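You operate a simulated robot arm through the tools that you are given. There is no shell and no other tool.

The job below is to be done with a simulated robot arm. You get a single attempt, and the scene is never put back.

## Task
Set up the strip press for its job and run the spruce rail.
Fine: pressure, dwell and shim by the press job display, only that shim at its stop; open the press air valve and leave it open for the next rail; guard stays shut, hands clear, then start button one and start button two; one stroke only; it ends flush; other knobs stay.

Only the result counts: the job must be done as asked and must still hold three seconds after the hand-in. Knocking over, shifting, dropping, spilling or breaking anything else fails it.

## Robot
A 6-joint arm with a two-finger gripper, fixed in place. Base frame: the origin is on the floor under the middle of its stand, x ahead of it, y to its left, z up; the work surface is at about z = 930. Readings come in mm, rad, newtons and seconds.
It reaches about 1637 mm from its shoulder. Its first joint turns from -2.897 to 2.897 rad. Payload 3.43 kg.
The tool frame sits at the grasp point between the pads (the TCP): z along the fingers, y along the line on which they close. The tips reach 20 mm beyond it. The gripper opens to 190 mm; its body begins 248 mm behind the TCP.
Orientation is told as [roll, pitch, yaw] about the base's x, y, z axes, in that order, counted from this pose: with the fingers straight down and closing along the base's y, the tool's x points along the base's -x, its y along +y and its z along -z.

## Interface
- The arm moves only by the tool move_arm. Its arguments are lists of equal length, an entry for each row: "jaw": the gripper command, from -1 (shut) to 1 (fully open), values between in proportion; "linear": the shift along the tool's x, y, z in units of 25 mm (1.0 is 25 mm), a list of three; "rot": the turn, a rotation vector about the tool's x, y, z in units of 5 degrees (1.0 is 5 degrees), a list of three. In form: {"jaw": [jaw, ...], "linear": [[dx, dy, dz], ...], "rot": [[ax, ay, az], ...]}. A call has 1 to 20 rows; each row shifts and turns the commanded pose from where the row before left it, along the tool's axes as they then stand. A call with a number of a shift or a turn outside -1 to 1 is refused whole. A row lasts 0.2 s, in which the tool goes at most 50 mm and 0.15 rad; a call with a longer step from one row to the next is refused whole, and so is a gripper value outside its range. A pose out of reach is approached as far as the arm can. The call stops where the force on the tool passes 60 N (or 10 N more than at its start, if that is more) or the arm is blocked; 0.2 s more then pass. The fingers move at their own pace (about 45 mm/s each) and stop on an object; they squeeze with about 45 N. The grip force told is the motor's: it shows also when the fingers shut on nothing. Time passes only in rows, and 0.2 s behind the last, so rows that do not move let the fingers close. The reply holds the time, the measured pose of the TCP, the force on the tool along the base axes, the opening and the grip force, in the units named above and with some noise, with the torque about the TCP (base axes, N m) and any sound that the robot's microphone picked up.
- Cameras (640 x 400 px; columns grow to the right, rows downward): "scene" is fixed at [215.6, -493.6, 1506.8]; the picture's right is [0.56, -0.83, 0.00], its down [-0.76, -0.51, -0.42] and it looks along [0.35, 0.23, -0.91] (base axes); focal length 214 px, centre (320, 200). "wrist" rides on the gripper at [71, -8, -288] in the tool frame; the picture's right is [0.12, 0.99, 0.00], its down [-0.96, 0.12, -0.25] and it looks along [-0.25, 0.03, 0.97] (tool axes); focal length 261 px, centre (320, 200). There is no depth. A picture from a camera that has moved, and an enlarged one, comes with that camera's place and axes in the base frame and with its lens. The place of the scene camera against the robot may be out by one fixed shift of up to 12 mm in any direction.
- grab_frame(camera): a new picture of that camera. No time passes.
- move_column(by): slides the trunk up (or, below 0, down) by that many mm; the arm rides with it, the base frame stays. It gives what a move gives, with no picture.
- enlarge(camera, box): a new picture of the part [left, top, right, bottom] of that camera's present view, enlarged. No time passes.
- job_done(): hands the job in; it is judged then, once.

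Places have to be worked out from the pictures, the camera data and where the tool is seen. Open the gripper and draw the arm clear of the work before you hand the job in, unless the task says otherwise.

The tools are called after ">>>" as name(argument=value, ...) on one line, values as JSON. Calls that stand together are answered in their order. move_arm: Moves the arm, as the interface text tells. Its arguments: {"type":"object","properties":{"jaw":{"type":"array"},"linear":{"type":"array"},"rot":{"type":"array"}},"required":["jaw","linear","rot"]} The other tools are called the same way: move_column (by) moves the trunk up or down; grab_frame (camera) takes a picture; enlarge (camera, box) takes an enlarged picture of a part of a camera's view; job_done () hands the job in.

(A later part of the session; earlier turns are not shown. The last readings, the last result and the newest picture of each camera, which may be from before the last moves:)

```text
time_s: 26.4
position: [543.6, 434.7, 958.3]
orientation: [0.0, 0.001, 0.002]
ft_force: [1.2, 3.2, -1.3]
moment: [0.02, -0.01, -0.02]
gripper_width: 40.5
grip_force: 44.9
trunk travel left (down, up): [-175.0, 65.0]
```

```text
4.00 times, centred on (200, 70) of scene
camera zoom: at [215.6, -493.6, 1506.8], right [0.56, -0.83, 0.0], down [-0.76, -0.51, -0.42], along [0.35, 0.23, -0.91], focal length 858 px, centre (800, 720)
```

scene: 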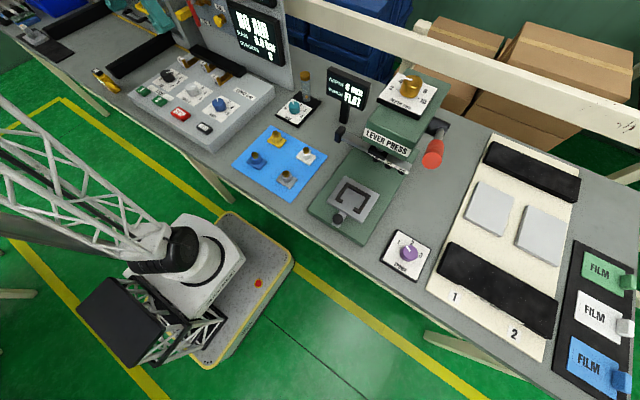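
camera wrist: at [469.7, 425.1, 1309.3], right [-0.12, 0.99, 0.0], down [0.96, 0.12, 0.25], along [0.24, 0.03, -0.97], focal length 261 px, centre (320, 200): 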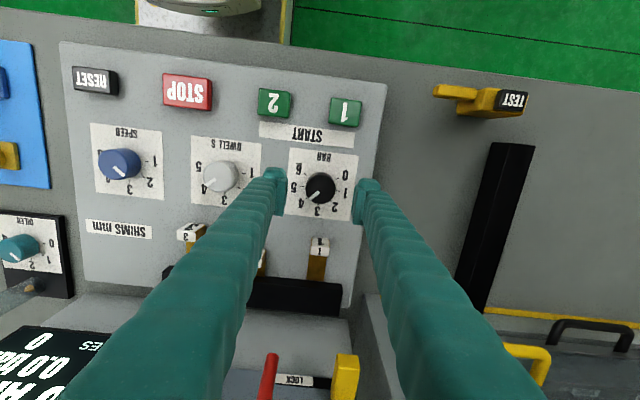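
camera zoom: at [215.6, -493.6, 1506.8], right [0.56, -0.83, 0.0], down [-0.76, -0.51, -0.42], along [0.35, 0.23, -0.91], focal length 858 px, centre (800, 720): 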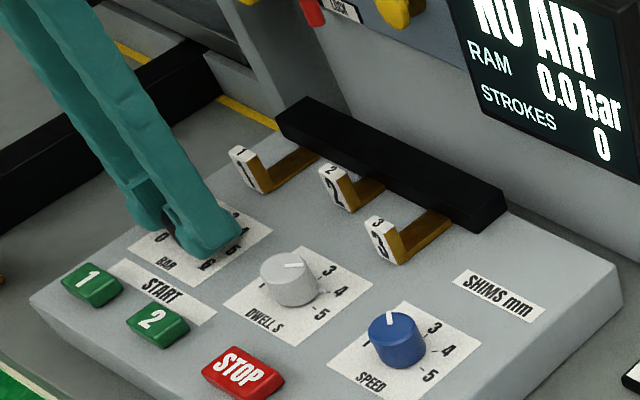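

The fingers grip the knob (40.5 mm). I turn it 40° clockwise (from 4 to 5).

>>> move_arm(jaw=[-1, -1, -1, -1, -1, -1, -1, -1, -1], linear=[[0, 0, 0], [0, 0, 0], [0, 0, 0], [0, 0, 0], [0, 0, 0], [0, 0, 0], [0, 0, 0], [0, 0, 0], [0, 0, 0]], rot=[[0, 0, 1], [0, 0, 1], [0, 0, 1], [0, 0, 1], [0, 0, 1], [0, 0, 1], [0, 0, 1], [0, 0, 1], [0, 0, 0]])

>>> grab_frame(camera="wrist")

>>> enlarge(camera="scene", box=[120, 20, 280, 120])

```text
time_s: 28.4
position: [542.5, 436.6, 958.6]
orientation: [0.0, 0.001, -0.696]
ft_force: [6.6, 26.8, -3.5]
moment: [0.27, -0.03, 0.02]
gripper_width: 40.6
grip_force: 44.8
trunk travel left (down, up): [-175.0, 65.0]
```

```text
taken
camera wrist: at [482.6, 474.6, 1246.7], right [0.55, 0.84, 0.0], down [0.81, -0.53, 0.25], along [0.21, -0.14, -0.97], focal length 261 px, centre (320, 200)
```

wrist: 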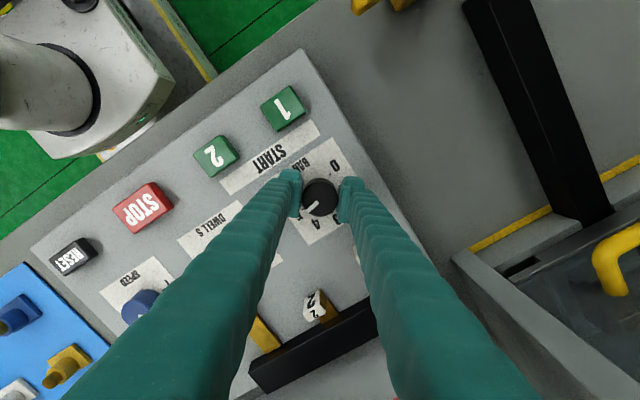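

```text
4.00 times, centred on (200, 70) of scene
camera zoom: at [215.6, -493.6, 1506.8], right [0.56, -0.83, 0.0], down [-0.76, -0.51, -0.42], along [0.35, 0.23, -0.91], focal length 858 px, centre (800, 720)
```

zoom: 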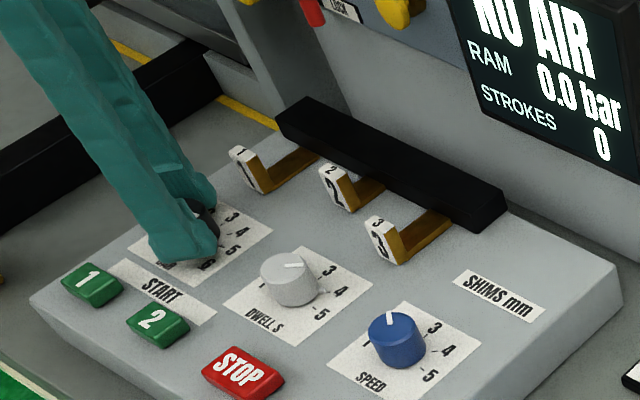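

The knob followed. I release it, rise and check where its mark now points.

>>> move_arm(jaw=[-0.2, -0.2, -0.2, -0.2, -0.2, -0.2, -0.2, -0.2], linear=[[0, 0, 0], [0, 0, 0], [0, 0, 0], [0, 0, -0.5], [0, 0, -1], [0, 0, -1], [0, 0, -1], [0, 0, 0]], rot=[[0, 0, 0], [0, 0, 0], [0, 0, 0], [0, 0, 0], [0, 0, 0], [0, 0, 0], [0, 0, 0], [0, 0, 0]])

>>> enlarge(camera="wrist", box=[240, 130, 400, 230])

```text
time_s: 30.2
position: [543.7, 434.5, 1046.2]
orientation: [-0.001, 0.001, -0.697]
ft_force: [0.2, 0.0, -0.2]
moment: [0.03, -0.01, 0.0]
gripper_width: 75.9
grip_force: 0.1
trunk travel left (down, up): [-175.0, 65.0]
```

```text
4.00 times, centred on (320, 180) of wrist
camera zoom: at [482.9, 472.7, 1334.7], right [0.55, 0.84, 0.0], down [0.81, -0.53, 0.25], along [0.21, -0.14, -0.97], focal length 1043 px, centre (320, 280)
```

zoom: 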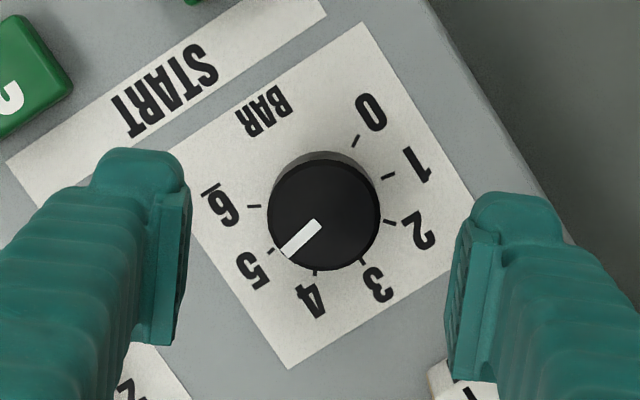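

>>> enlarge(camera="wrist", box=[296, 140, 348, 206])

```text
6.06 times, centred on (322, 173) of wrist
camera zoom: at [482.9, 472.7, 1334.7], right [0.55, 0.84, 0.0], down [0.81, -0.53, 0.25], along [0.21, -0.14, -0.97], focal length 1580 px, centre (308, 364)
```

zoom: 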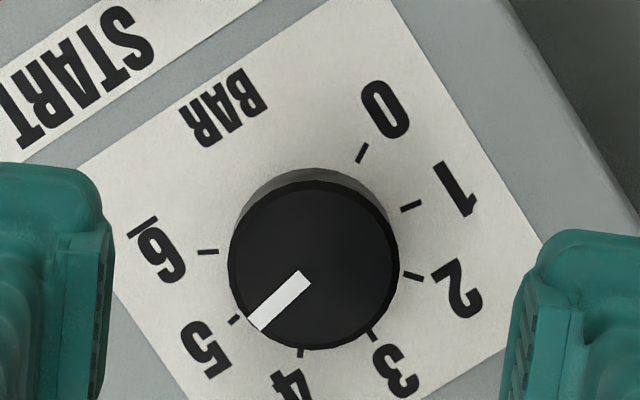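

BAR now reads 5 (mark at 136°, tick 5 at 136.5°). Next DWELL from 4 to 1, which is 150° counterclockwise by its 50° ticks; I move above it and pre-turn the wrist so the turn can be made in one go.

>>> move_arm(jaw=[-0.2, -0.2, -0.2, -0.2, -0.2, -0.2, -0.2, -0.2, -0.2, -0.2, -0.2, -0.2, -0.2, -0.2], linear=[[-0.588, -0.713, 0], [-0.588, -0.713, 0], [-0.588, -0.713, 0], [-0.588, -0.713, 0], [-0.588, -0.713, 0], [-0.588, -0.713, 0], [0, 0, 0], [0, 0, 0], [0, 0, 0], [0, 0, 0], [0, 0, 0], [0, 0, 0], [0, 0, 0], [0, 0, 0]], rot=[[0, 0, 0], [0, 0, 0], [0, 0, 0], [0, 0, 0], [0, 0, 0], [0, 0, 0], [0, 0, 1], [0, 0, 1], [0, 0, 1], [0, 0, 1], [0, 0, 1], [0, 0, 1], [0, 0, 1], [0, 0, 0]])

>>> grab_frame(camera="wrist")

>>> enlarge(camera="wrist", box=[240, 130, 400, 230])

```text
time_s: 33.2
position: [541.9, 296.7, 1046.2]
orientation: [-0.002, -0.001, -1.308]
ft_force: [0.1, 0.5, -0.6]
moment: [0.03, 0.02, 0.0]
gripper_width: 76.3
grip_force: 0.0
trunk travel left (down, up): [-175.0, 65.0]
```

```text
taken
camera wrist: at [514.9, 361.4, 1334.4], right [0.93, 0.37, 0.0], down [0.36, -0.9, 0.25], along [0.09, -0.23, -0.97], focal length 261 px, centre (320, 200)
```

wrist: 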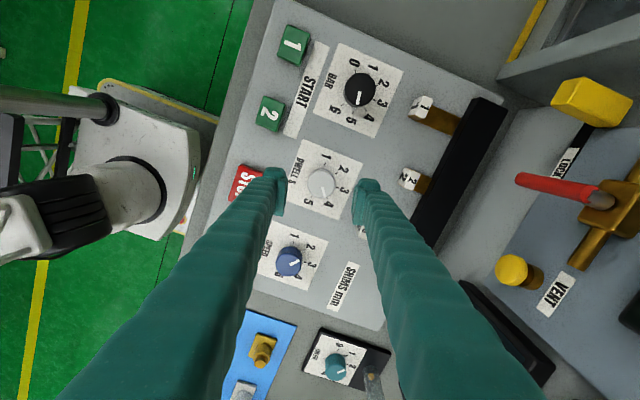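

```text
4.00 times, centred on (320, 180) of wrist
camera zoom: at [514.9, 361.4, 1334.4], right [0.93, 0.37, 0.0], down [0.36, -0.9, 0.25], along [0.09, -0.23, -0.97], focal length 1043 px, centre (320, 280)
```

zoom: 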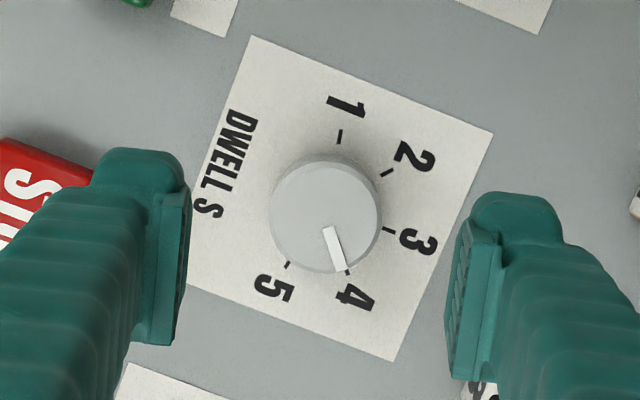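

The DWELL knob is centred between the fingers. I narrow the jaw slightly, lower and grip it.

>>> move_arm(jaw=[-0.36, -0.36, -0.36, -0.36, -0.36, -1, -1, -1, -1], linear=[[0, 0, 0.9], [0, 0, 0.9], [0, 0, 0.9], [0, 0, 0.8], [0, 0, 0], [0, 0, 0], [0, 0, 0], [0, 0, 0], [0, 0, 0]], rot=[[0, 0, 0], [0, 0, 0], [0, 0, 0], [0, 0, 0], [0, 0, 0], [0, 0, 0], [0, 0, 0], [0, 0, 0], [0, 0, 0]])

>>> enlarge(camera="scene", box=[120, 20, 280, 120])

```text
time_s: 35.2
position: [544.7, 296.7, 959.2]
orientation: [0.0, 0.002, -1.308]
ft_force: [18.6, 7.2, -2.9]
moment: [0.12, -0.12, 0.05]
gripper_width: 40.5
grip_force: 45.0
trunk travel left (down, up): [-175.0, 65.0]
```

```text
4.00 times, centred on (200, 70) of scene
camera zoom: at [215.6, -493.6, 1506.8], right [0.56, -0.83, 0.0], down [-0.76, -0.51, -0.42], along [0.35, 0.23, -0.91], focal length 858 px, centre (800, 720)
```

zoom: 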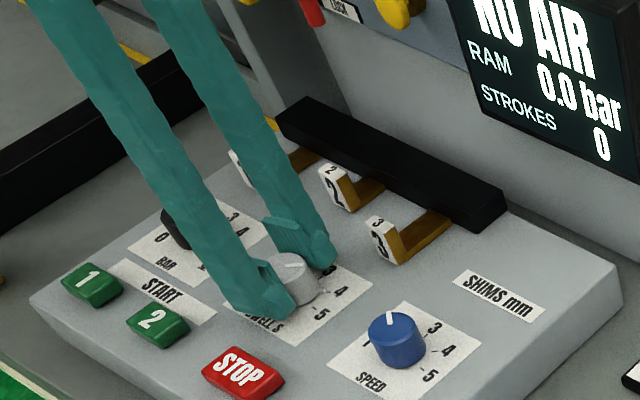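

Gripped at 40.5 mm. I ease the 2 mm side load and turn 150° counterclockwise in two parts, first 75°.

>>> move_arm(jaw=[-1, -1, -1, -1, -1, -1, -1, -1, -1, -1, -1, -1, -1, -1, -1, -1], linear=[[-0.02, 0.07, 0], [0, 0, 0], [0, 0, 0], [0, 0, 0], [0, 0, 0], [0, 0, 0], [0, 0, 0], [0, 0, 0], [0, 0, 0], [0, 0, 0], [0, 0, 0], [0, 0, 0], [0, 0, 0], [0, 0, 0], [0, 0, 0], [0, 0, 0]], rot=[[0, 0, 0], [0, 0, -1], [0, 0, -1], [0, 0, -1], [0, 0, -1], [0, 0, -1], [0, 0, -1], [0, 0, -1], [0, 0, -1], [0, 0, -1], [0, 0, -1], [0, 0, -1], [0, 0, -1], [0, 0, -1], [0, 0, -1], [0, 0, -1]])

>>> grab_frame(camera="wrist")

```text
time_s: 38.6
position: [542.9, 294.2, 958.5]
orientation: [0.0, 0.002, 0.002]
ft_force: [-11.4, -11.9, 18.5]
moment: [-0.15, 0.06, 0.02]
gripper_width: 40.8
grip_force: 45.6
trunk travel left (down, up): [-175.0, 65.0]
```

```text
taken
camera wrist: at [471.7, 286.1, 1247.3], right [-0.12, 0.99, 0.0], down [0.96, 0.12, 0.25], along [0.24, 0.03, -0.97], focal length 261 px, centre (320, 200)
```

wrist: 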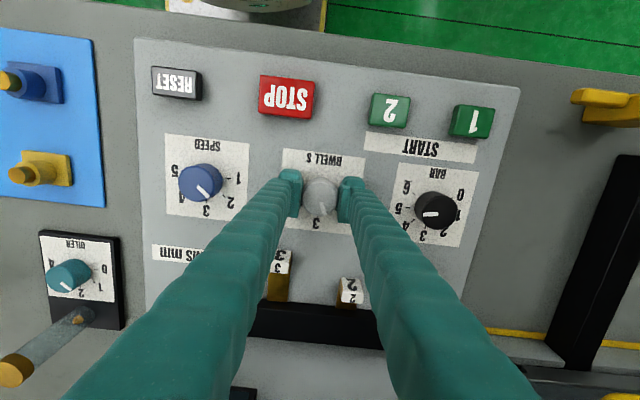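

The knob follows smoothly; I carry on with the remaining 75°.

>>> move_arm(jaw=[-1, -1, -1, -1, -1, -1, -1, -1, -1, -1, -1, -1, -1, -1, -1, -1], linear=[[0, 0, 0], [0, 0, 0], [0, 0, 0], [0, 0, 0], [0, 0, 0], [0, 0, 0], [0, 0, 0], [0, 0, 0], [0, 0, 0], [0, 0, 0], [0, 0, 0], [0, 0, 0], [0, 0, 0], [0, 0, 0], [0, 0, 0], [0, 0, 0]], rot=[[0, 0, -1], [0, 0, -1], [0, 0, -1], [0, 0, -1], [0, 0, -1], [0, 0, -1], [0, 0, -1], [0, 0, -1], [0, 0, -1], [0, 0, -1], [0, 0, -1], [0, 0, -1], [0, 0, -1], [0, 0, -1], [0, 0, -1], [0, 0, 0]])

>>> enlarge(camera="wrist", box=[240, 130, 400, 230])

```text
time_s: 42.0
position: [545.0, 296.2, 958.7]
orientation: [0.001, -0.001, 1.31]
ft_force: [20.4, -13.4, 4.0]
moment: [0.06, -0.22, -0.75]
gripper_width: 40.7
grip_force: 44.9
trunk travel left (down, up): [-175.0, 65.0]
```

```text
4.00 times, centred on (320, 180) of wrist
camera zoom: at [533.8, 224.9, 1246.8], right [-0.99, 0.14, 0.0], down [0.14, 0.96, 0.25], along [0.03, 0.25, -0.97], focal length 1043 px, centre (320, 280)
```

zoom: 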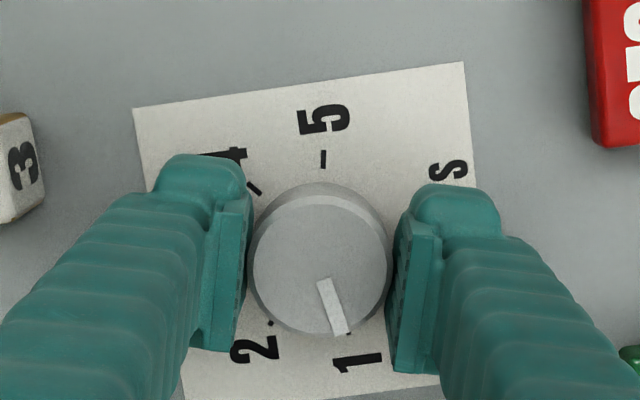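

The mark is at 1 and the torque shows its end stop. I release, rise and check.

>>> move_arm(jaw=[-0.3, -0.3, -0.3, -0.3, -0.3, -0.3, -0.3, -0.3], linear=[[0, 0, 0], [0, 0, 0], [0, 0, 0], [0, 0, -0.5], [0, 0, -1], [0, 0, -1], [0, 0, -1], [0, 0, 0]], rot=[[0, 0, 0], [0, 0, 0], [0, 0, 0], [0, 0, 0], [0, 0, 0], [0, 0, 0], [0, 0, 0], [0, 0, 0]])

>>> enlarge(camera="wrist", box=[280, 140, 360, 200])

>>> grab_frame(camera="wrist")

```text
time_s: 43.8
position: [544.5, 295.3, 1047.2]
orientation: [0.003, 0.0, 1.31]
ft_force: [-0.1, 0.2, -0.2]
moment: [-0.01, -0.03, -0.03]
gripper_width: 66.4
grip_force: 0.0
trunk travel left (down, up): [-175.0, 65.0]
```

```text
6.67 times, centred on (320, 170) of wrist
camera zoom: at [533.2, 224.8, 1335.2], right [-0.99, 0.14, 0.0], down [0.14, 0.96, 0.25], along [0.03, 0.24, -0.97], focal length 1738 px, centre (320, 400)
```

zoom: 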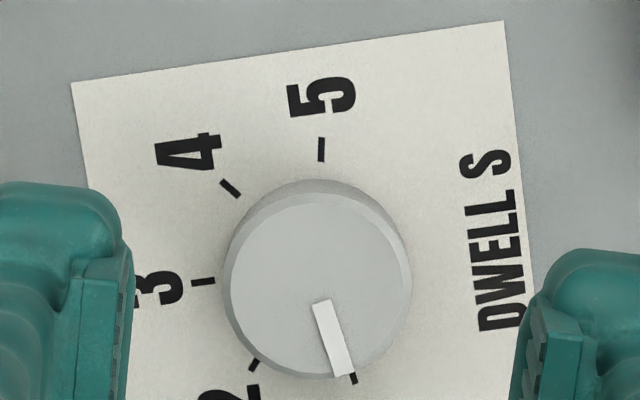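

```text
taken
camera wrist: at [533.2, 224.8, 1335.2], right [-0.99, 0.14, 0.0], down [0.14, 0.96, 0.25], along [0.03, 0.24, -0.97], focal length 261 px, centre (320, 200)
```

wrist: 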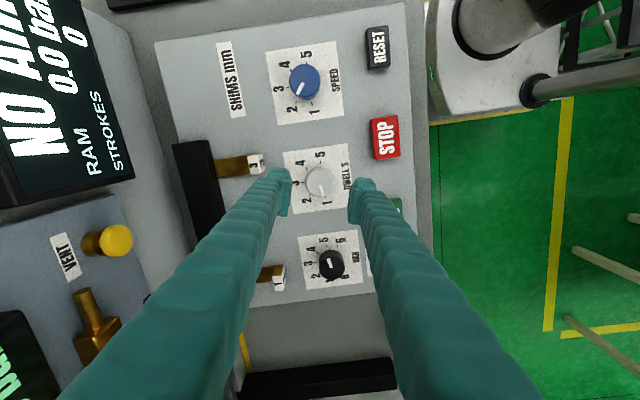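

DWELL is at 1 (mark 72.5°, tick 73°). Now the shims: I turn the tool back to yaw 0, go above shim 2 and lean the gripper body 15° back from the panel.

>>> move_arm(jaw=[-0.36, -0.36, -0.36, -0.36, -0.36, -0.36, -0.36, -0.36, -0.36, -0.36, -0.36, -0.36, -0.36, -0.36, -0.36, -0.36, -0.36, -0.36, -0.36], linear=[[0, 0, 0], [0, 0, 0], [0, 0, 0], [0, 0, 0], [0, 0, 0], [0, 0, 0], [0, 0, 0], [0, 0, 0], [0, 0, 0], [0, 0, 0], [0, 0, 0], [0, 0, 0], [0, 0, 0], [0, 0, 0], [0, 0, 0], [0, 0, 0], [0, 0, 0], [0, 0, 0], [0, 0, 0]], rot=[[0, 0, 1], [0, 0, 1], [0, 0, 1], [0, 0, 1], [0, 0, 1], [0, 0, 1], [0, 0, 1], [0, 0, 1], [0, 0, 1], [0, 0, 1], [0, 0, 1], [0, 0, 1], [0, 0, 1], [0, 0, 1], [0, 0, 1.0], [0, -1, 0], [0, -1, 0], [0, -1, 0], [0, 0, 0]])

```text
time_s: 47.8
position: [545.3, 294.9, 1045.7]
orientation: [0.0, -0.261, 0.002]
ft_force: [0.4, 0.2, -0.5]
moment: [0.02, -0.03, -0.01]
gripper_width: 60.8
grip_force: 0.0
trunk travel left (down, up): [-175.0, 65.0]
```

>>> move_arm(jaw=[-0.36, -0.36, -0.36, -0.36], linear=[[-0.71, 0.747, 0.19], [-0.71, 0.747, 0.19], [-0.71, 0.747, 0.19], [0, 0, 0]], rot=[[0, 0, 0], [0, 0, 0], [0, 0, 0], [0, 0, 0]])

>>> grab_frame(camera="wrist")

>>> enlarge(camera="wrist", box=[240, 150, 400, 250])

>>> enlarge(camera="scene", box=[120, 0, 320, 125])

```text
time_s: 48.8
position: [598.5, 351.6, 1045.9]
orientation: [0.0, -0.261, 0.003]
ft_force: [1.4, 0.4, 0.1]
moment: [-0.04, -0.04, 0.01]
gripper_width: 60.6
grip_force: 0.1
trunk travel left (down, up): [-175.0, 65.0]
```

```text
taken
camera wrist: at [455.8, 343.1, 1306.1], right [-0.12, 0.99, -0.03], down [0.87, 0.12, 0.49], along [0.49, 0.03, -0.87], focal length 261 px, centre (320, 200)
```

wrist: 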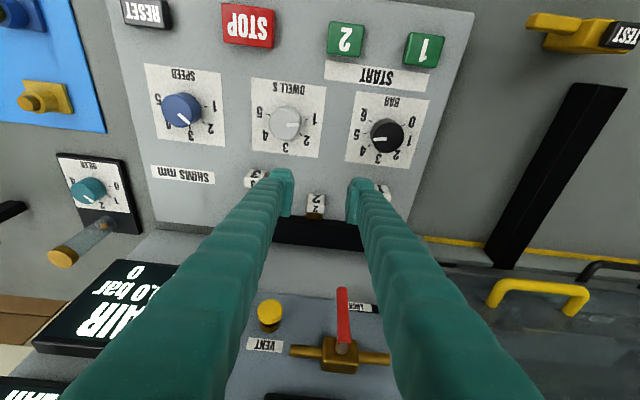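

```text
4.00 times, centred on (320, 200) of wrist
camera zoom: at [455.8, 343.1, 1306.1], right [-0.12, 0.99, -0.03], down [0.87, 0.12, 0.49], along [0.49, 0.03, -0.87], focal length 1043 px, centre (320, 200)
```

zoom: 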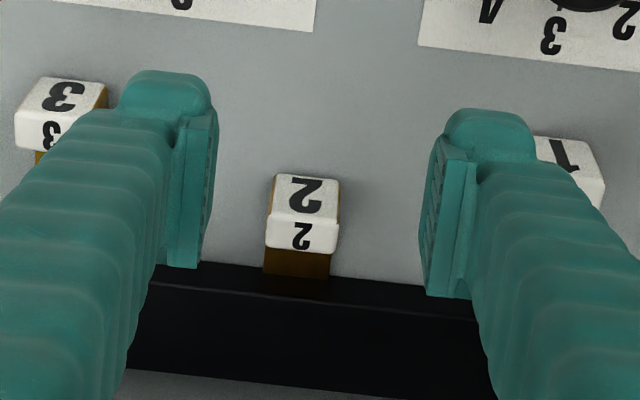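

```text
3.20 times, centred on (220, 62) of scene
camera zoom: at [215.6, -493.6, 1506.8], right [0.56, -0.83, 0.0], down [-0.76, -0.51, -0.42], along [0.35, 0.23, -0.91], focal length 686 px, centre (640, 640)
```

zoom: 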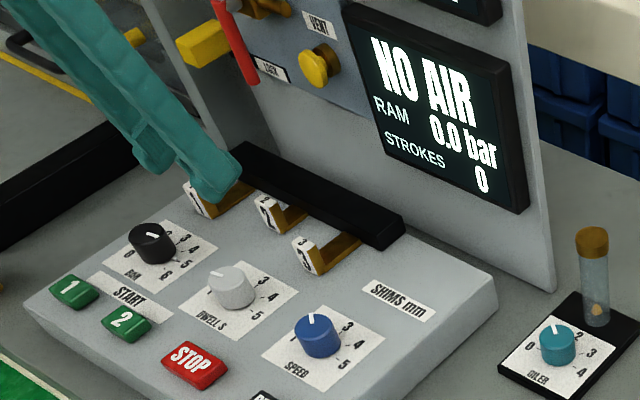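

Shim 2's tag is at (659.5, 350.5, z 940–969). I go over it, lower straight down with the fingers either side, and grip it.

>>> move_arm(jaw=[-0.36, -0.36, -0.36, -0.36, -0.36, -0.36, -0.36, -0.36], linear=[[-0.753, -0.015, 0.202], [-0.753, -0.015, 0.202], [-0.753, -0.015, 0.202], [0.217, 0, 0.81], [0.217, 0, 0.81], [0.217, 0, 0.81], [0.1, 0, 0.4], [0, 0, 0]], rot=[[0, 0, 0], [0, 0, 0], [0, 0, 0], [0, 0, 0], [0, 0, 0], [0, 0, 0], [0, 0, 0], [0, 0, 0]])

>>> grab_frame(camera="wrist")

>>> enlarge(camera="scene", box=[120, 0, 320, 125])

```text
time_s: 50.6
position: [658.6, 352.4, 973.3]
orientation: [-0.001, -0.26, 0.0]
ft_force: [0.5, 0.1, 0.7]
moment: [-0.02, 0.0, 0.01]
gripper_width: 60.7
grip_force: 0.2
trunk travel left (down, up): [-175.0, 65.0]
```

```text
taken
camera wrist: at [514.6, 342.3, 1233.3], right [-0.12, 0.99, -0.03], down [0.87, 0.12, 0.49], along [0.49, 0.03, -0.87], focal length 261 px, centre (320, 200)
```

wrist: 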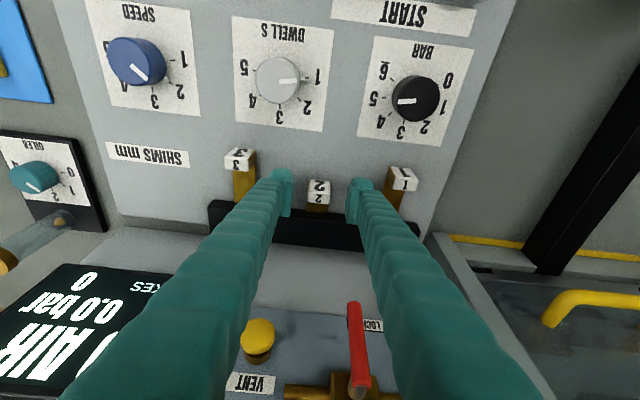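

```text
3.20 times, centred on (220, 62) of scene
camera zoom: at [215.6, -493.6, 1506.8], right [0.56, -0.83, 0.0], down [-0.76, -0.51, -0.42], along [0.35, 0.23, -0.91], focal length 686 px, centre (640, 640)
```

zoom: 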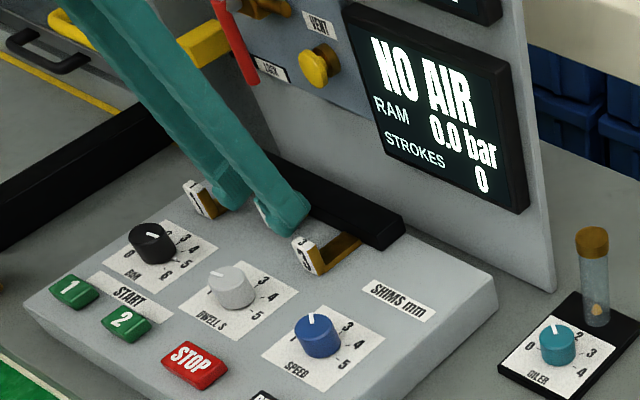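

>>> move_arm(jaw=[-0.36, -0.36, -1, -1, -1, -1, -1], linear=[[0.1, 0, 0.25], [0.07, 0, 0.16], [0, 0, 0], [0, 0, 0], [0, 0, 0], [0, 0, 0], [0, 0, 0]], rot=[[0, 0, 0], [0, 0, 0], [0, 0, 0], [0, 0, 0], [0, 0, 0], [0, 0, 0], [0, 0, 0]])

>>> enlarge(camera="wrist", box=[220, 130, 420, 255])

```text
time_s: 52.2
position: [656.4, 350.4, 962.4]
orientation: [-0.001, -0.26, 0.003]
ft_force: [0.9, -21.5, -1.6]
moment: [-0.15, -0.05, -0.21]
gripper_width: 26.6
grip_force: 45.7
trunk travel left (down, up): [-175.0, 65.0]
```

```text
3.20 times, centred on (320, 192) of wrist
camera zoom: at [513.1, 341.3, 1222.2], right [-0.12, 0.99, -0.03], down [0.87, 0.12, 0.49], along [0.49, 0.03, -0.87], focal length 834 px, centre (320, 224)
```

zoom: 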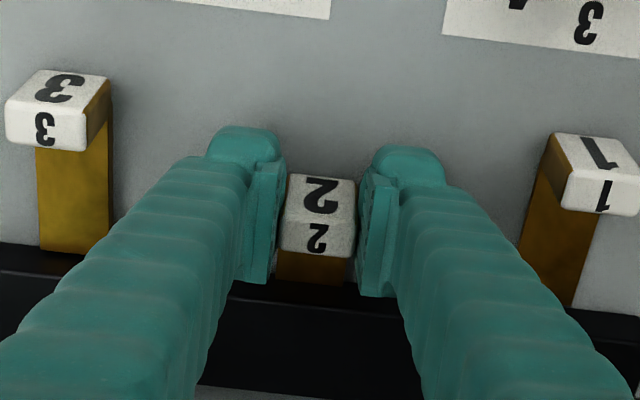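

Gripped at 26.6 mm. I draw shim 2 back 29 mm, level with where shims 1 and 3 are parked.

>>> move_arm(jaw=[-1, -1, -1, -1, -1, -1], linear=[[0.14, -0.04, -0.037], [0.28, 0, -0.075], [0.28, 0, -0.075], [0.28, 0, -0.075], [0.14, 0, -0.038], [0, 0, 0]], rot=[[0, 0, 0], [0, 0, 0], [0, 0, 0], [0, 0, 0], [0, 0, 0], [0, 0, 0]])

>>> grab_frame(camera="wrist")

>>> enlarge(camera="wrist", box=[220, 130, 420, 255])

>>> enlarge(camera="scene", box=[120, 0, 320, 125])

```text
time_s: 53.6
position: [627.8, 349.9, 961.8]
orientation: [-0.001, -0.26, 0.0]
ft_force: [-1.4, -6.3, -8.2]
moment: [-0.02, 0.09, -0.09]
gripper_width: 26.5
grip_force: 44.9
trunk travel left (down, up): [-175.0, 65.0]
```

```text
taken
camera wrist: at [483.8, 340.8, 1222.1], right [-0.12, 0.99, -0.03], down [0.87, 0.12, 0.49], along [0.49, 0.03, -0.87], focal length 261 px, centre (320, 200)
```

wrist: 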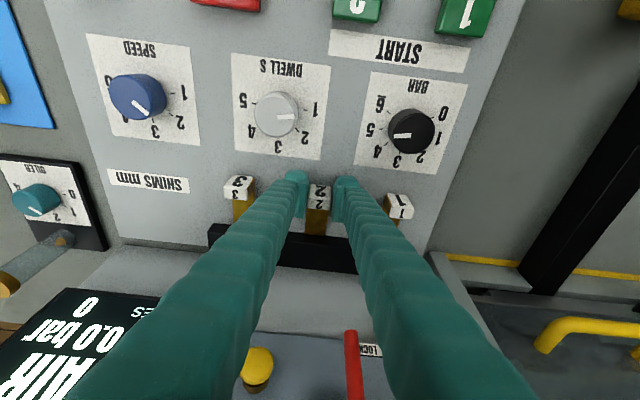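

```text
3.20 times, centred on (320, 192) of wrist
camera zoom: at [483.8, 340.8, 1222.1], right [-0.12, 0.99, -0.03], down [0.87, 0.12, 0.49], along [0.49, 0.03, -0.87], focal length 834 px, centre (320, 224)
```

zoom: 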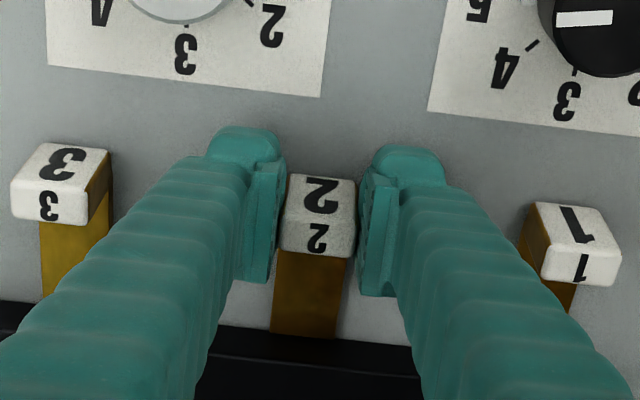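

```text
3.20 times, centred on (220, 62) of scene
camera zoom: at [215.6, -493.6, 1506.8], right [0.56, -0.83, 0.0], down [-0.76, -0.51, -0.42], along [0.35, 0.23, -0.91], focal length 686 px, centre (640, 640)
```

zoom: 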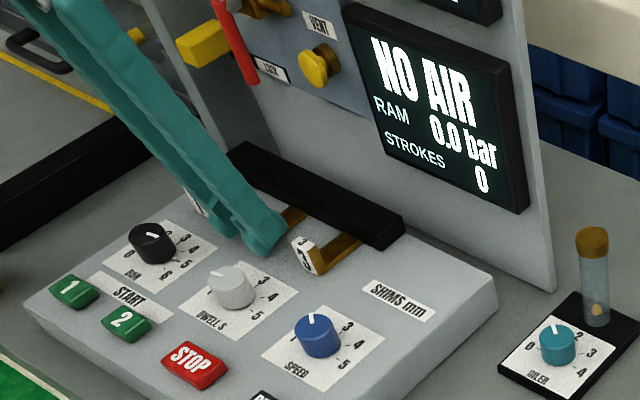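

The three tags are now in line. I release shim 2, rise and move over to shim 1.

>>> move_arm(jaw=[-0.36, -0.36, -0.36, -0.36, -0.36, -0.36, -0.36, -0.36, -0.36, -0.36, -0.36], linear=[[0, 0, 0], [0, 0, 0], [0, 0, 0], [-0.2, 0, -0.75], [-0.2, 0, -0.75], [-0.2, 0, -0.75], [0, 0.94, 0], [0, 0.94, 0], [0, 0.94, 0], [0, 0.94, 0], [0, 0, 0]], rot=[[0, 0, 0], [0, 0, 0], [0, 0, 0], [0, 0, 0], [0, 0, 0], [0, 0, 0], [0, 0, 0], [0, 0, 0], [0, 0, 0], [0, 0, 0], [0, 0, 0]])

>>> grab_frame(camera="wrist")

>>> enlarge(camera="wrist", box=[220, 130, 420, 255])

```text
time_s: 56.0
position: [627.1, 443.8, 1020.2]
orientation: [0.001, -0.261, 0.003]
ft_force: [0.7, 0.5, -0.3]
moment: [0.01, -0.01, 0.03]
gripper_width: 60.6
grip_force: 0.1
trunk travel left (down, up): [-175.0, 65.0]
```

```text
taken
camera wrist: at [483.5, 434.9, 1280.7], right [-0.12, 0.99, -0.03], down [0.87, 0.12, 0.49], along [0.49, 0.03, -0.87], focal length 261 px, centre (320, 200)
```

wrist: 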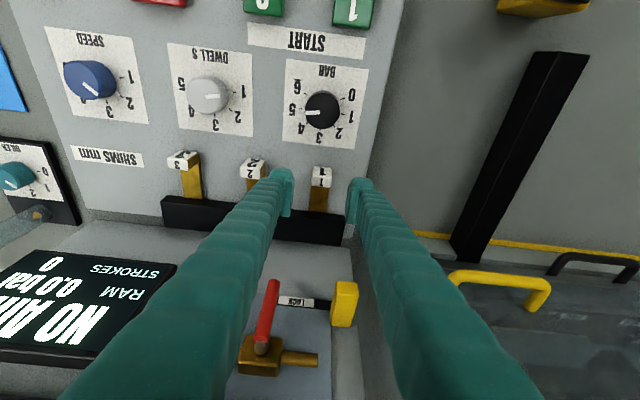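

```text
3.20 times, centred on (320, 192) of wrist
camera zoom: at [483.5, 434.9, 1280.7], right [-0.12, 0.99, -0.03], down [0.87, 0.12, 0.49], along [0.49, 0.03, -0.87], focal length 834 px, centre (320, 224)
```

zoom: 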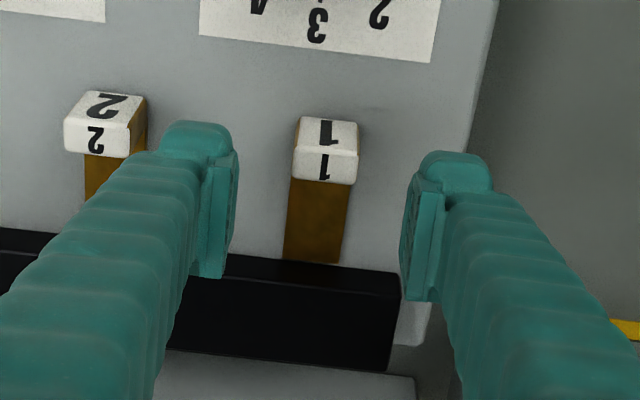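

Shim 1's tag is at (631, 445), between the fingers. I lower and grip it.

>>> move_arm(jaw=[-0.36, -0.36, -0.36, -0.36, -1, -1, -1, -1, -1], linear=[[0.19, 0.03, 0.75], [0.19, 0, 0.75], [0.19, 0, 0.75], [0, 0, 0], [0, 0, 0], [0, 0, 0], [0, 0, 0], [0, 0, 0], [0, 0, 0]], rot=[[0, 0, 0], [0, 0, 0], [0, 0, 0], [0, 0, 0], [0, 0, 0], [0, 0, 0], [0, 0, 0], [0, 0, 0], [0, 0, 0]])

>>> enlarge(camera="wrist", box=[220, 130, 420, 255])

```text
time_s: 58.0
position: [627.2, 445.7, 963.1]
orientation: [0.001, -0.26, 0.001]
ft_force: [2.9, 7.6, -1.4]
moment: [0.05, -0.02, 0.01]
gripper_width: 26.4
grip_force: 45.0
trunk travel left (down, up): [-175.0, 65.0]
```

```text
3.20 times, centred on (320, 192) of wrist
camera zoom: at [483.8, 435.8, 1222.8], right [-0.12, 0.99, -0.03], down [0.87, 0.12, 0.49], along [0.49, 0.03, -0.87], focal length 834 px, centre (320, 224)
```

zoom: 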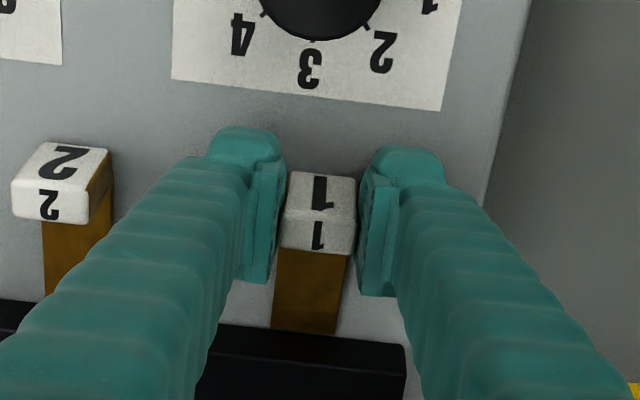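

Gripped at 26.4 mm. I push shim 1 inward 26 mm, then feel for its stop in small steps.

>>> move_arm(jaw=[-1, -1, -1, -1, -1], linear=[[-0.25, 0, 0.067], [-0.25, 0, 0.067], [-0.25, 0, 0.067], [-0.25, 0, 0.067], [0, 0, 0]], rot=[[0, 0, 0], [0, 0, 0], [0, 0, 0], [0, 0, 0], [0, 0, 0]])

>>> move_arm(jaw=[-1, -1], linear=[[-0.077, 0, 0.021], [0, 0, 0]], rot=[[0, 0, 0], [0, 0, 0]])

>>> move_arm(jaw=[-1, -1], linear=[[-0.077, 0, 0.021], [0, 0, 0]], rot=[[0, 0, 0], [0, 0, 0]])

```text
time_s: 59.2
position: [654.1, 444.4, 962.5]
orientation: [0.001, -0.263, 0.002]
ft_force: [1.3, 10.7, 15.1]
moment: [0.1, -0.18, -0.02]
gripper_width: 26.6
grip_force: 44.9
trunk travel left (down, up): [-175.0, 65.0]
```

```text
time_s: 59.8
position: [655.9, 444.9, 962.6]
orientation: [-0.001, -0.262, 0.001]
ft_force: [1.2, 11.2, 18.0]
moment: [0.12, -0.11, 0.01]
gripper_width: 26.4
grip_force: 45.3
trunk travel left (down, up): [-175.0, 65.0]
```

```text
time_s: 60.4
position: [658.2, 443.7, 962.3]
orientation: [0.0, -0.261, 0.003]
ft_force: [1.0, 12.4, 18.3]
moment: [0.13, -0.09, 0.06]
gripper_width: 26.4
grip_force: 45.5
trunk travel left (down, up): [-175.0, 65.0]
```

No stop felt yet at about 31 mm of travel (x-force 1 N). I continue in 2 mm steps.

>>> move_arm(jaw=[-1, -1], linear=[[-0.077, 0, 0.019], [0, 0, 0]], rot=[[0, 0, 0], [0, 0, 0]])

>>> move_arm(jaw=[-1, -1], linear=[[-0.077, 0, 0.019], [0, 0, 0]], rot=[[0, 0, 0], [0, 0, 0]])

>>> enlarge(camera="wrist", box=[220, 130, 420, 255])

```text
time_s: 61.0
position: [657.8, 444.0, 962.0]
orientation: [0.002, -0.261, 0.0]
ft_force: [-8.3, 11.5, 18.6]
moment: [0.1, 0.1, 0.06]
gripper_width: 26.4
grip_force: 45.1
trunk travel left (down, up): [-175.0, 65.0]
```

```text
time_s: 61.6
position: [660.1, 444.4, 962.4]
orientation: [-0.001, -0.259, 0.003]
ft_force: [-24.9, 6.7, 16.1]
moment: [0.04, 0.36, 0.02]
gripper_width: 26.6
grip_force: 45.0
trunk travel left (down, up): [-175.0, 65.0]
```

```text
3.20 times, centred on (320, 192) of wrist
camera zoom: at [515.5, 436.0, 1222.6], right [-0.12, 0.99, -0.03], down [0.87, 0.12, 0.49], along [0.49, 0.03, -0.87], focal length 834 px, centre (320, 224)
```

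zoom: 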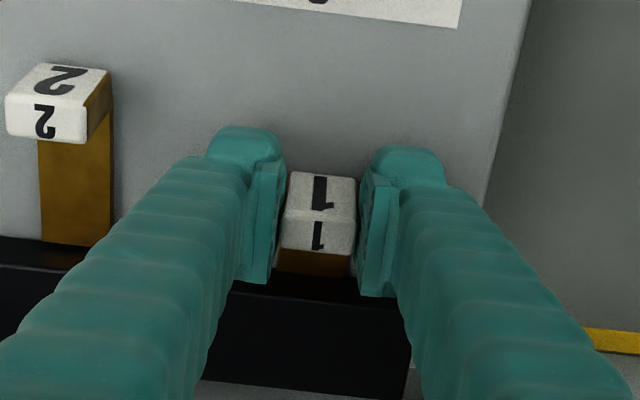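

The stop is reached (−25 N in x, about 31 mm of travel – the same as shim 2 had). I release, rise, and check the three shims.

>>> move_arm(jaw=[-0.36, -0.36, -0.36, -0.36, -0.36, -0.36, -0.36, -0.36], linear=[[0, 0, 0], [0, 0, 0], [0, 0, 0], [-0.2, 0, -0.75], [-0.2, 0, -0.75], [-0.2, 0, -0.75], [0.6, 0, -0.6], [0, 0, 0]], rot=[[0, 0, 0], [0, 0, 0], [0, 0, 0], [0, 0, 0], [0, 0, 0], [0, 0, 0], [0, 0, 0], [0, 0, 0]])

>>> grab_frame(camera="wrist")

>>> enlarge(camera="wrist", box=[140, 90, 400, 252])

>>> enlarge(camera="scene", box=[120, 0, 320, 125])

```text
time_s: 63.4
position: [643.7, 443.9, 1030.9]
orientation: [0.0, -0.259, 0.001]
ft_force: [0.1, 0.2, 0.1]
moment: [-0.01, 0.01, -0.03]
gripper_width: 60.8
grip_force: 0.1
trunk travel left (down, up): [-175.0, 65.0]
```

```text
taken
camera wrist: at [499.4, 435.8, 1291.8], right [-0.12, 0.99, -0.03], down [0.87, 0.12, 0.49], along [0.49, 0.03, -0.87], focal length 261 px, centre (320, 200)
```

wrist: 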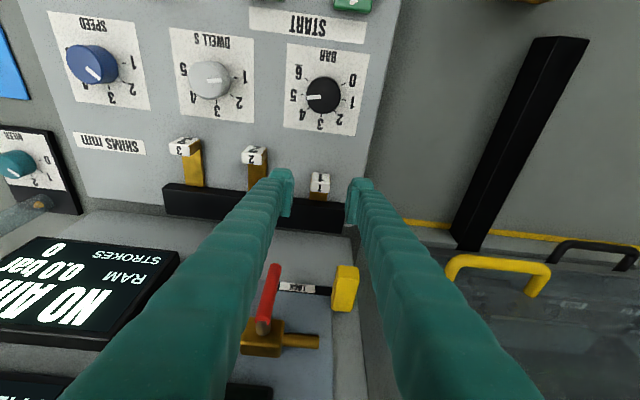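

```text
2.46 times, centred on (270, 171) of wrist
camera zoom: at [499.4, 435.8, 1291.8], right [-0.12, 0.99, -0.03], down [0.87, 0.12, 0.49], along [0.49, 0.03, -0.87], focal length 642 px, centre (443, 271)
```

zoom: 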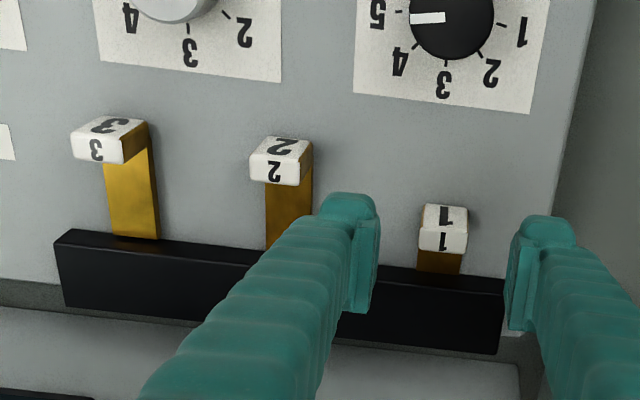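

```text
3.20 times, centred on (220, 62) of scene
camera zoom: at [215.6, -493.6, 1506.8], right [0.56, -0.83, 0.0], down [-0.76, -0.51, -0.42], along [0.35, 0.23, -0.91], focal length 686 px, centre (640, 640)
```

zoom: 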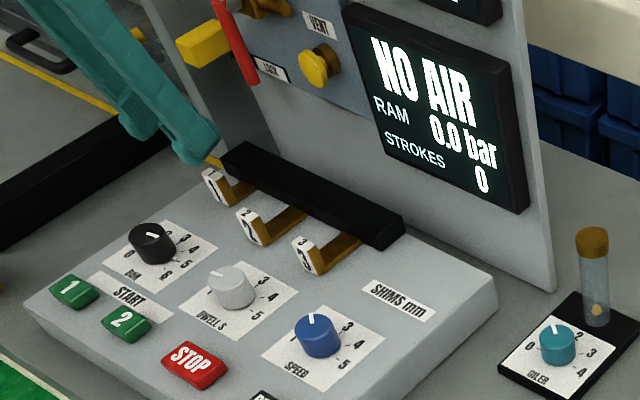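

Shim 1 is in, 2 and 3 are out. Next the air valve: I back off and tilt the camera toward the panel to see the handle and lock slide square on.

>>> move_arm(jaw=[0.5, 0.5, 0.5, 0.5, 0.5, 0.5, 0.5, 0.5, 0.5, 0.5, 0.5, 0.5, 0.5, 0.5], linear=[[0.413, 0, -0.93], [0.413, 0, -0.93], [0.413, 0, -0.93], [0.413, 0, -0.93], [0, 0, 0], [0, 0, 0], [0, 0, 0], [0, 0, 0], [0, 0, 0], [0, 0, 0], [0, 0, 0], [0, 0, 0], [0, 0, 0], [0, 0, 0]], rot=[[0, 0, 0], [0, 0, 0], [0, 0, 0], [0, 0, 0], [0, -1, 0], [0, -1, 0], [0, -1, 0], [0, -1, 0], [0, -1, 0], [0, -1, 0], [0, -1, 0], [0, -1, 0], [0, -1, 0], [0, 0, 0]])

>>> grab_frame(camera="wrist")

>>> enlarge(camera="wrist", box=[210, 130, 430, 270])

```text
time_s: 66.4
position: [578.6, 443.5, 1110.5]
orientation: [0.001, -1.045, 0.001]
ft_force: [-0.3, -0.1, -0.4]
moment: [0.01, 0.0, 0.0]
gripper_width: 142.6
grip_force: 0.1
trunk travel left (down, up): [-175.0, 65.0]
```

```text
taken
camera wrist: at [293.5, 435.4, 1193.5], right [-0.06, 0.99, -0.1], down [0.27, 0.12, 0.96], along [0.96, 0.03, -0.27], focal length 261 px, centre (320, 200)
```

wrist: 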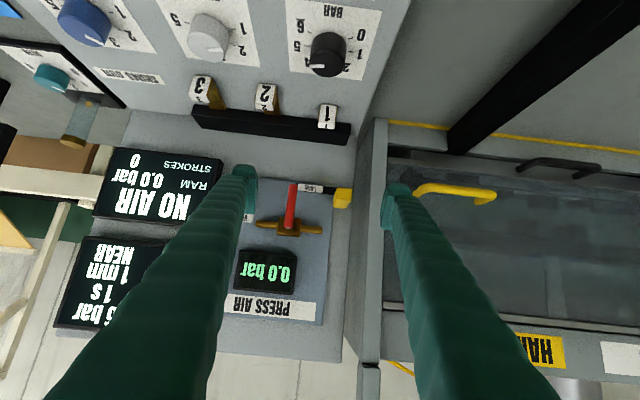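

```text
2.86 times, centred on (320, 200) of wrist
camera zoom: at [293.5, 435.4, 1193.5], right [-0.06, 0.99, -0.1], down [0.27, 0.12, 0.96], along [0.96, 0.03, -0.27], focal length 745 px, centre (320, 200)
```

zoom: 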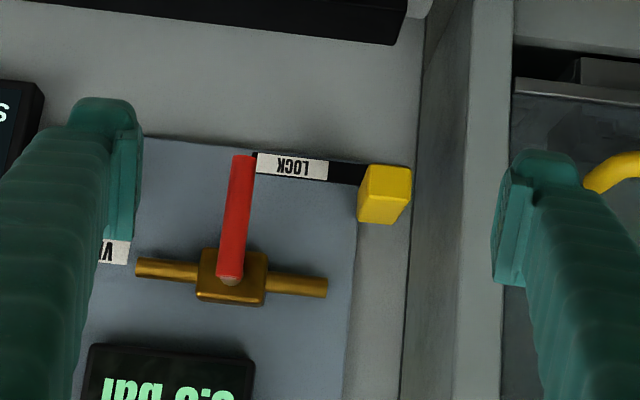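

The handle hangs straight down (pivot about y 400, z 1117; tip z 1045) and the yellow lock block sits at y 474–508, clear of the handle's swing. I close the fingers and go just to the right of the handle, ready to push it round toward the pipe line.

>>> move_arm(jaw=[-1, -1, -1, -1, -1, -1, -1, -1, -1], linear=[[-0.115, -0.865, 0.868], [-0.115, -0.865, 0.868], [-0.115, -0.865, 0.868], [-0.115, -0.865, 0.868], [0, 0, 0], [0, 0, 0], [0, 0, 0], [0, 0, 0], [0, 0, 0]], rot=[[0, 0, 0], [0, 0, 0], [0, 0, 0], [0, 0, 0], [0, 0, 0], [0, 0, 0], [0, 0, 0], [0, 0, 0], [0, 0, 0]])

>>> grab_frame(camera="wrist")

>>> enlarge(camera="wrist", box=[240, 140, 440, 265])

>>> enlarge(camera="scene", box=[120, 0, 320, 125])

```text
time_s: 68.4
position: [660.9, 358.9, 1076.9]
orientation: [-0.001, -1.046, 0.002]
ft_force: [0.9, 1.3, 0.0]
moment: [-0.05, 0.0, -0.03]
gripper_width: 0.0
grip_force: 32.1
trunk travel left (down, up): [-175.0, 65.0]
```

```text
taken
camera wrist: at [374.8, 349.5, 1159.8], right [-0.06, 0.99, -0.1], down [0.27, 0.12, 0.96], along [0.96, 0.03, -0.27], focal length 261 px, centre (320, 200)
```

wrist: 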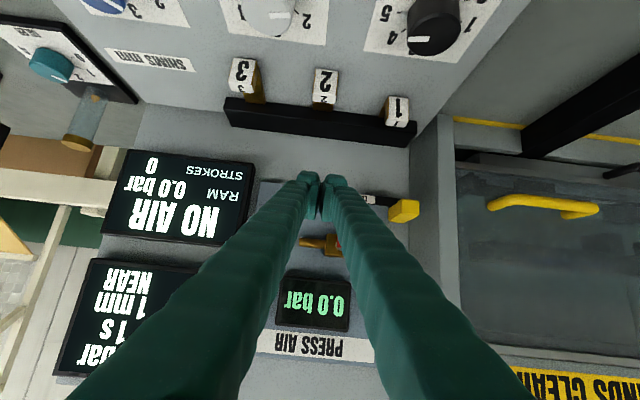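

```text
3.20 times, centred on (340, 202) of wrist
camera zoom: at [374.8, 349.5, 1159.8], right [-0.06, 0.99, -0.1], down [0.27, 0.12, 0.96], along [0.96, 0.03, -0.27], focal length 834 px, centre (256, 192)
```

zoom: 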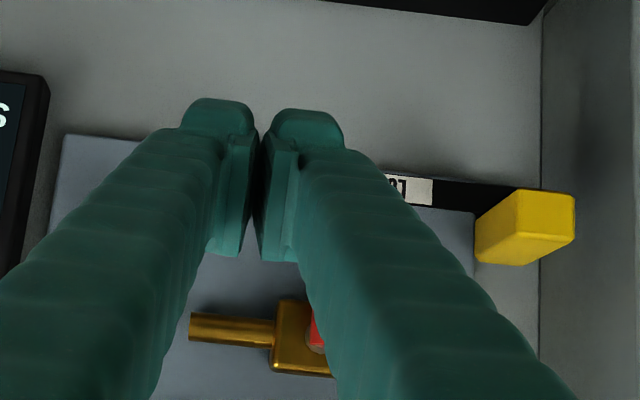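

```text
3.20 times, centred on (220, 62) of scene
camera zoom: at [215.6, -493.6, 1506.8], right [0.56, -0.83, 0.0], down [-0.76, -0.51, -0.42], along [0.35, 0.23, -0.91], focal length 686 px, centre (640, 640)
```

zoom: 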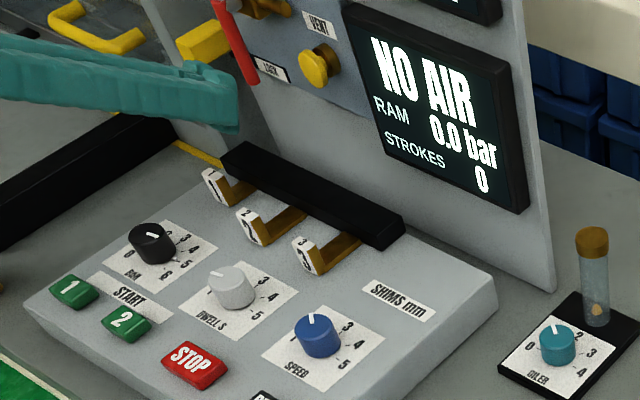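

>>> move_arm(jaw=[-1, -1, -1, -1, -1], linear=[[-0.37, -0.02, 0.64], [-0.37, -0.02, 0.64], [-0.37, -0.02, 0.64], [-0.37, -0.02, 0.64], [0, 0, 0]], rot=[[0, 0, 0], [0, 0, 0], [0, 0, 0], [0, 0, 0], [0, 0, 0]])

>>> enlarge(camera="wrist", box=[240, 140, 440, 265])

>>> enlarge(camera="scene", box=[140, 0, 300, 100])

```text
time_s: 69.6
position: [736.0, 355.7, 1077.0]
orientation: [0.001, -1.045, 0.0]
ft_force: [-0.3, -0.6, -0.1]
moment: [0.03, -0.01, -0.01]
gripper_width: 0.0
grip_force: 34.5
trunk travel left (down, up): [-175.0, 65.0]
```

```text
3.20 times, centred on (340, 202) of wrist
camera zoom: at [448.9, 347.1, 1160.1], right [-0.06, 0.99, -0.1], down [0.27, 0.12, 0.96], along [0.96, 0.03, -0.27], focal length 834 px, centre (256, 192)
```

zoom: 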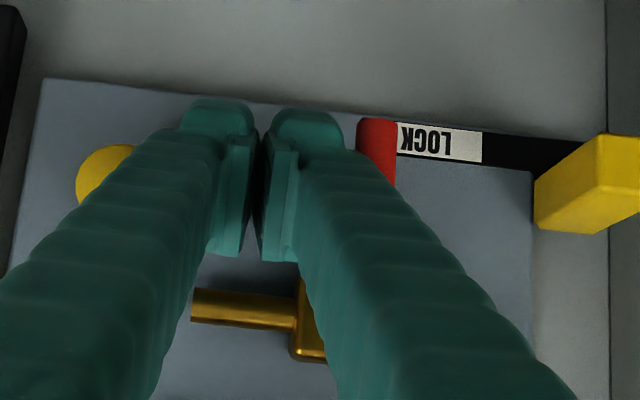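

```text
4.00 times, centred on (220, 50) of scene
camera zoom: at [215.6, -493.6, 1506.8], right [0.56, -0.83, 0.0], down [-0.76, -0.51, -0.42], along [0.35, 0.23, -0.91], focal length 858 px, centre (720, 800)
```

zoom: 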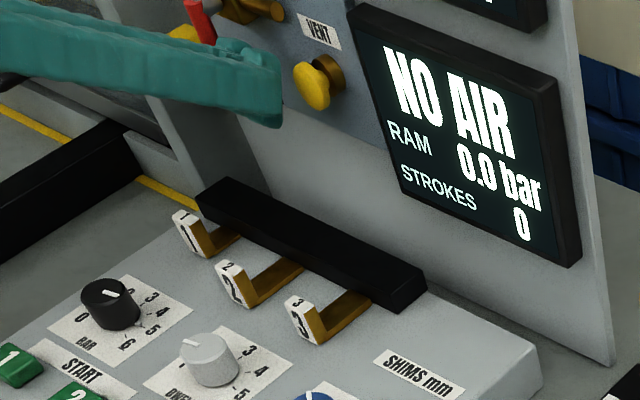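

The closed fingers stand right beside the handle. I push it left (+y) along its arc for the first 30° and watch the force.

>>> move_arm(jaw=[-1, -1, -1, -1, -1], linear=[[0.087, 0.306, 0.05], [0.087, 0.306, 0.05], [0.104, 0.26, 0.06], [0.104, 0.26, 0.06], [0, 0, 0]], rot=[[0, 0, 0], [0, 0, 0], [0, 0, 0], [0, 0, 0], [0, 0, 0]])

>>> enlarge(camera="wrist", box=[240, 140, 440, 265])

>>> enlarge(camera="scene", box=[140, 0, 300, 100])

```text
time_s: 70.8
position: [734.4, 384.7, 1065.2]
orientation: [0.001, -1.045, 0.002]
ft_force: [0.7, 0.1, -0.5]
moment: [0.0, 0.02, 0.0]
gripper_width: 0.0
grip_force: 34.4
trunk travel left (down, up): [-175.0, 65.0]
```

```text
3.20 times, centred on (340, 202) of wrist
camera zoom: at [448.5, 375.5, 1149.0], right [-0.06, 0.99, -0.1], down [0.27, 0.12, 0.96], along [0.96, 0.03, -0.27], focal length 834 px, centre (256, 192)
```

zoom: 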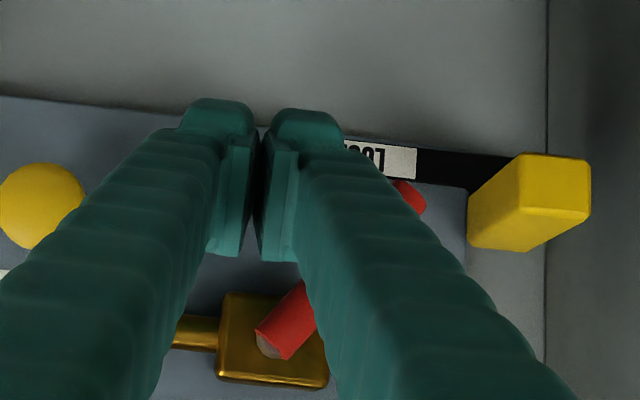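

```text
4.00 times, centred on (220, 50) of scene
camera zoom: at [215.6, -493.6, 1506.8], right [0.56, -0.83, 0.0], down [-0.76, -0.51, -0.42], along [0.35, 0.23, -0.91], focal length 858 px, centre (720, 800)
```

zoom: 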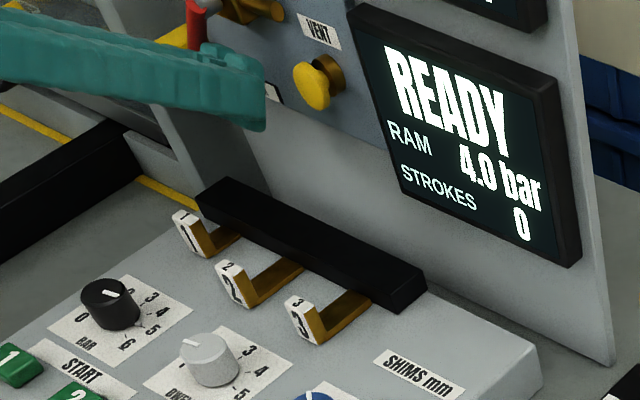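

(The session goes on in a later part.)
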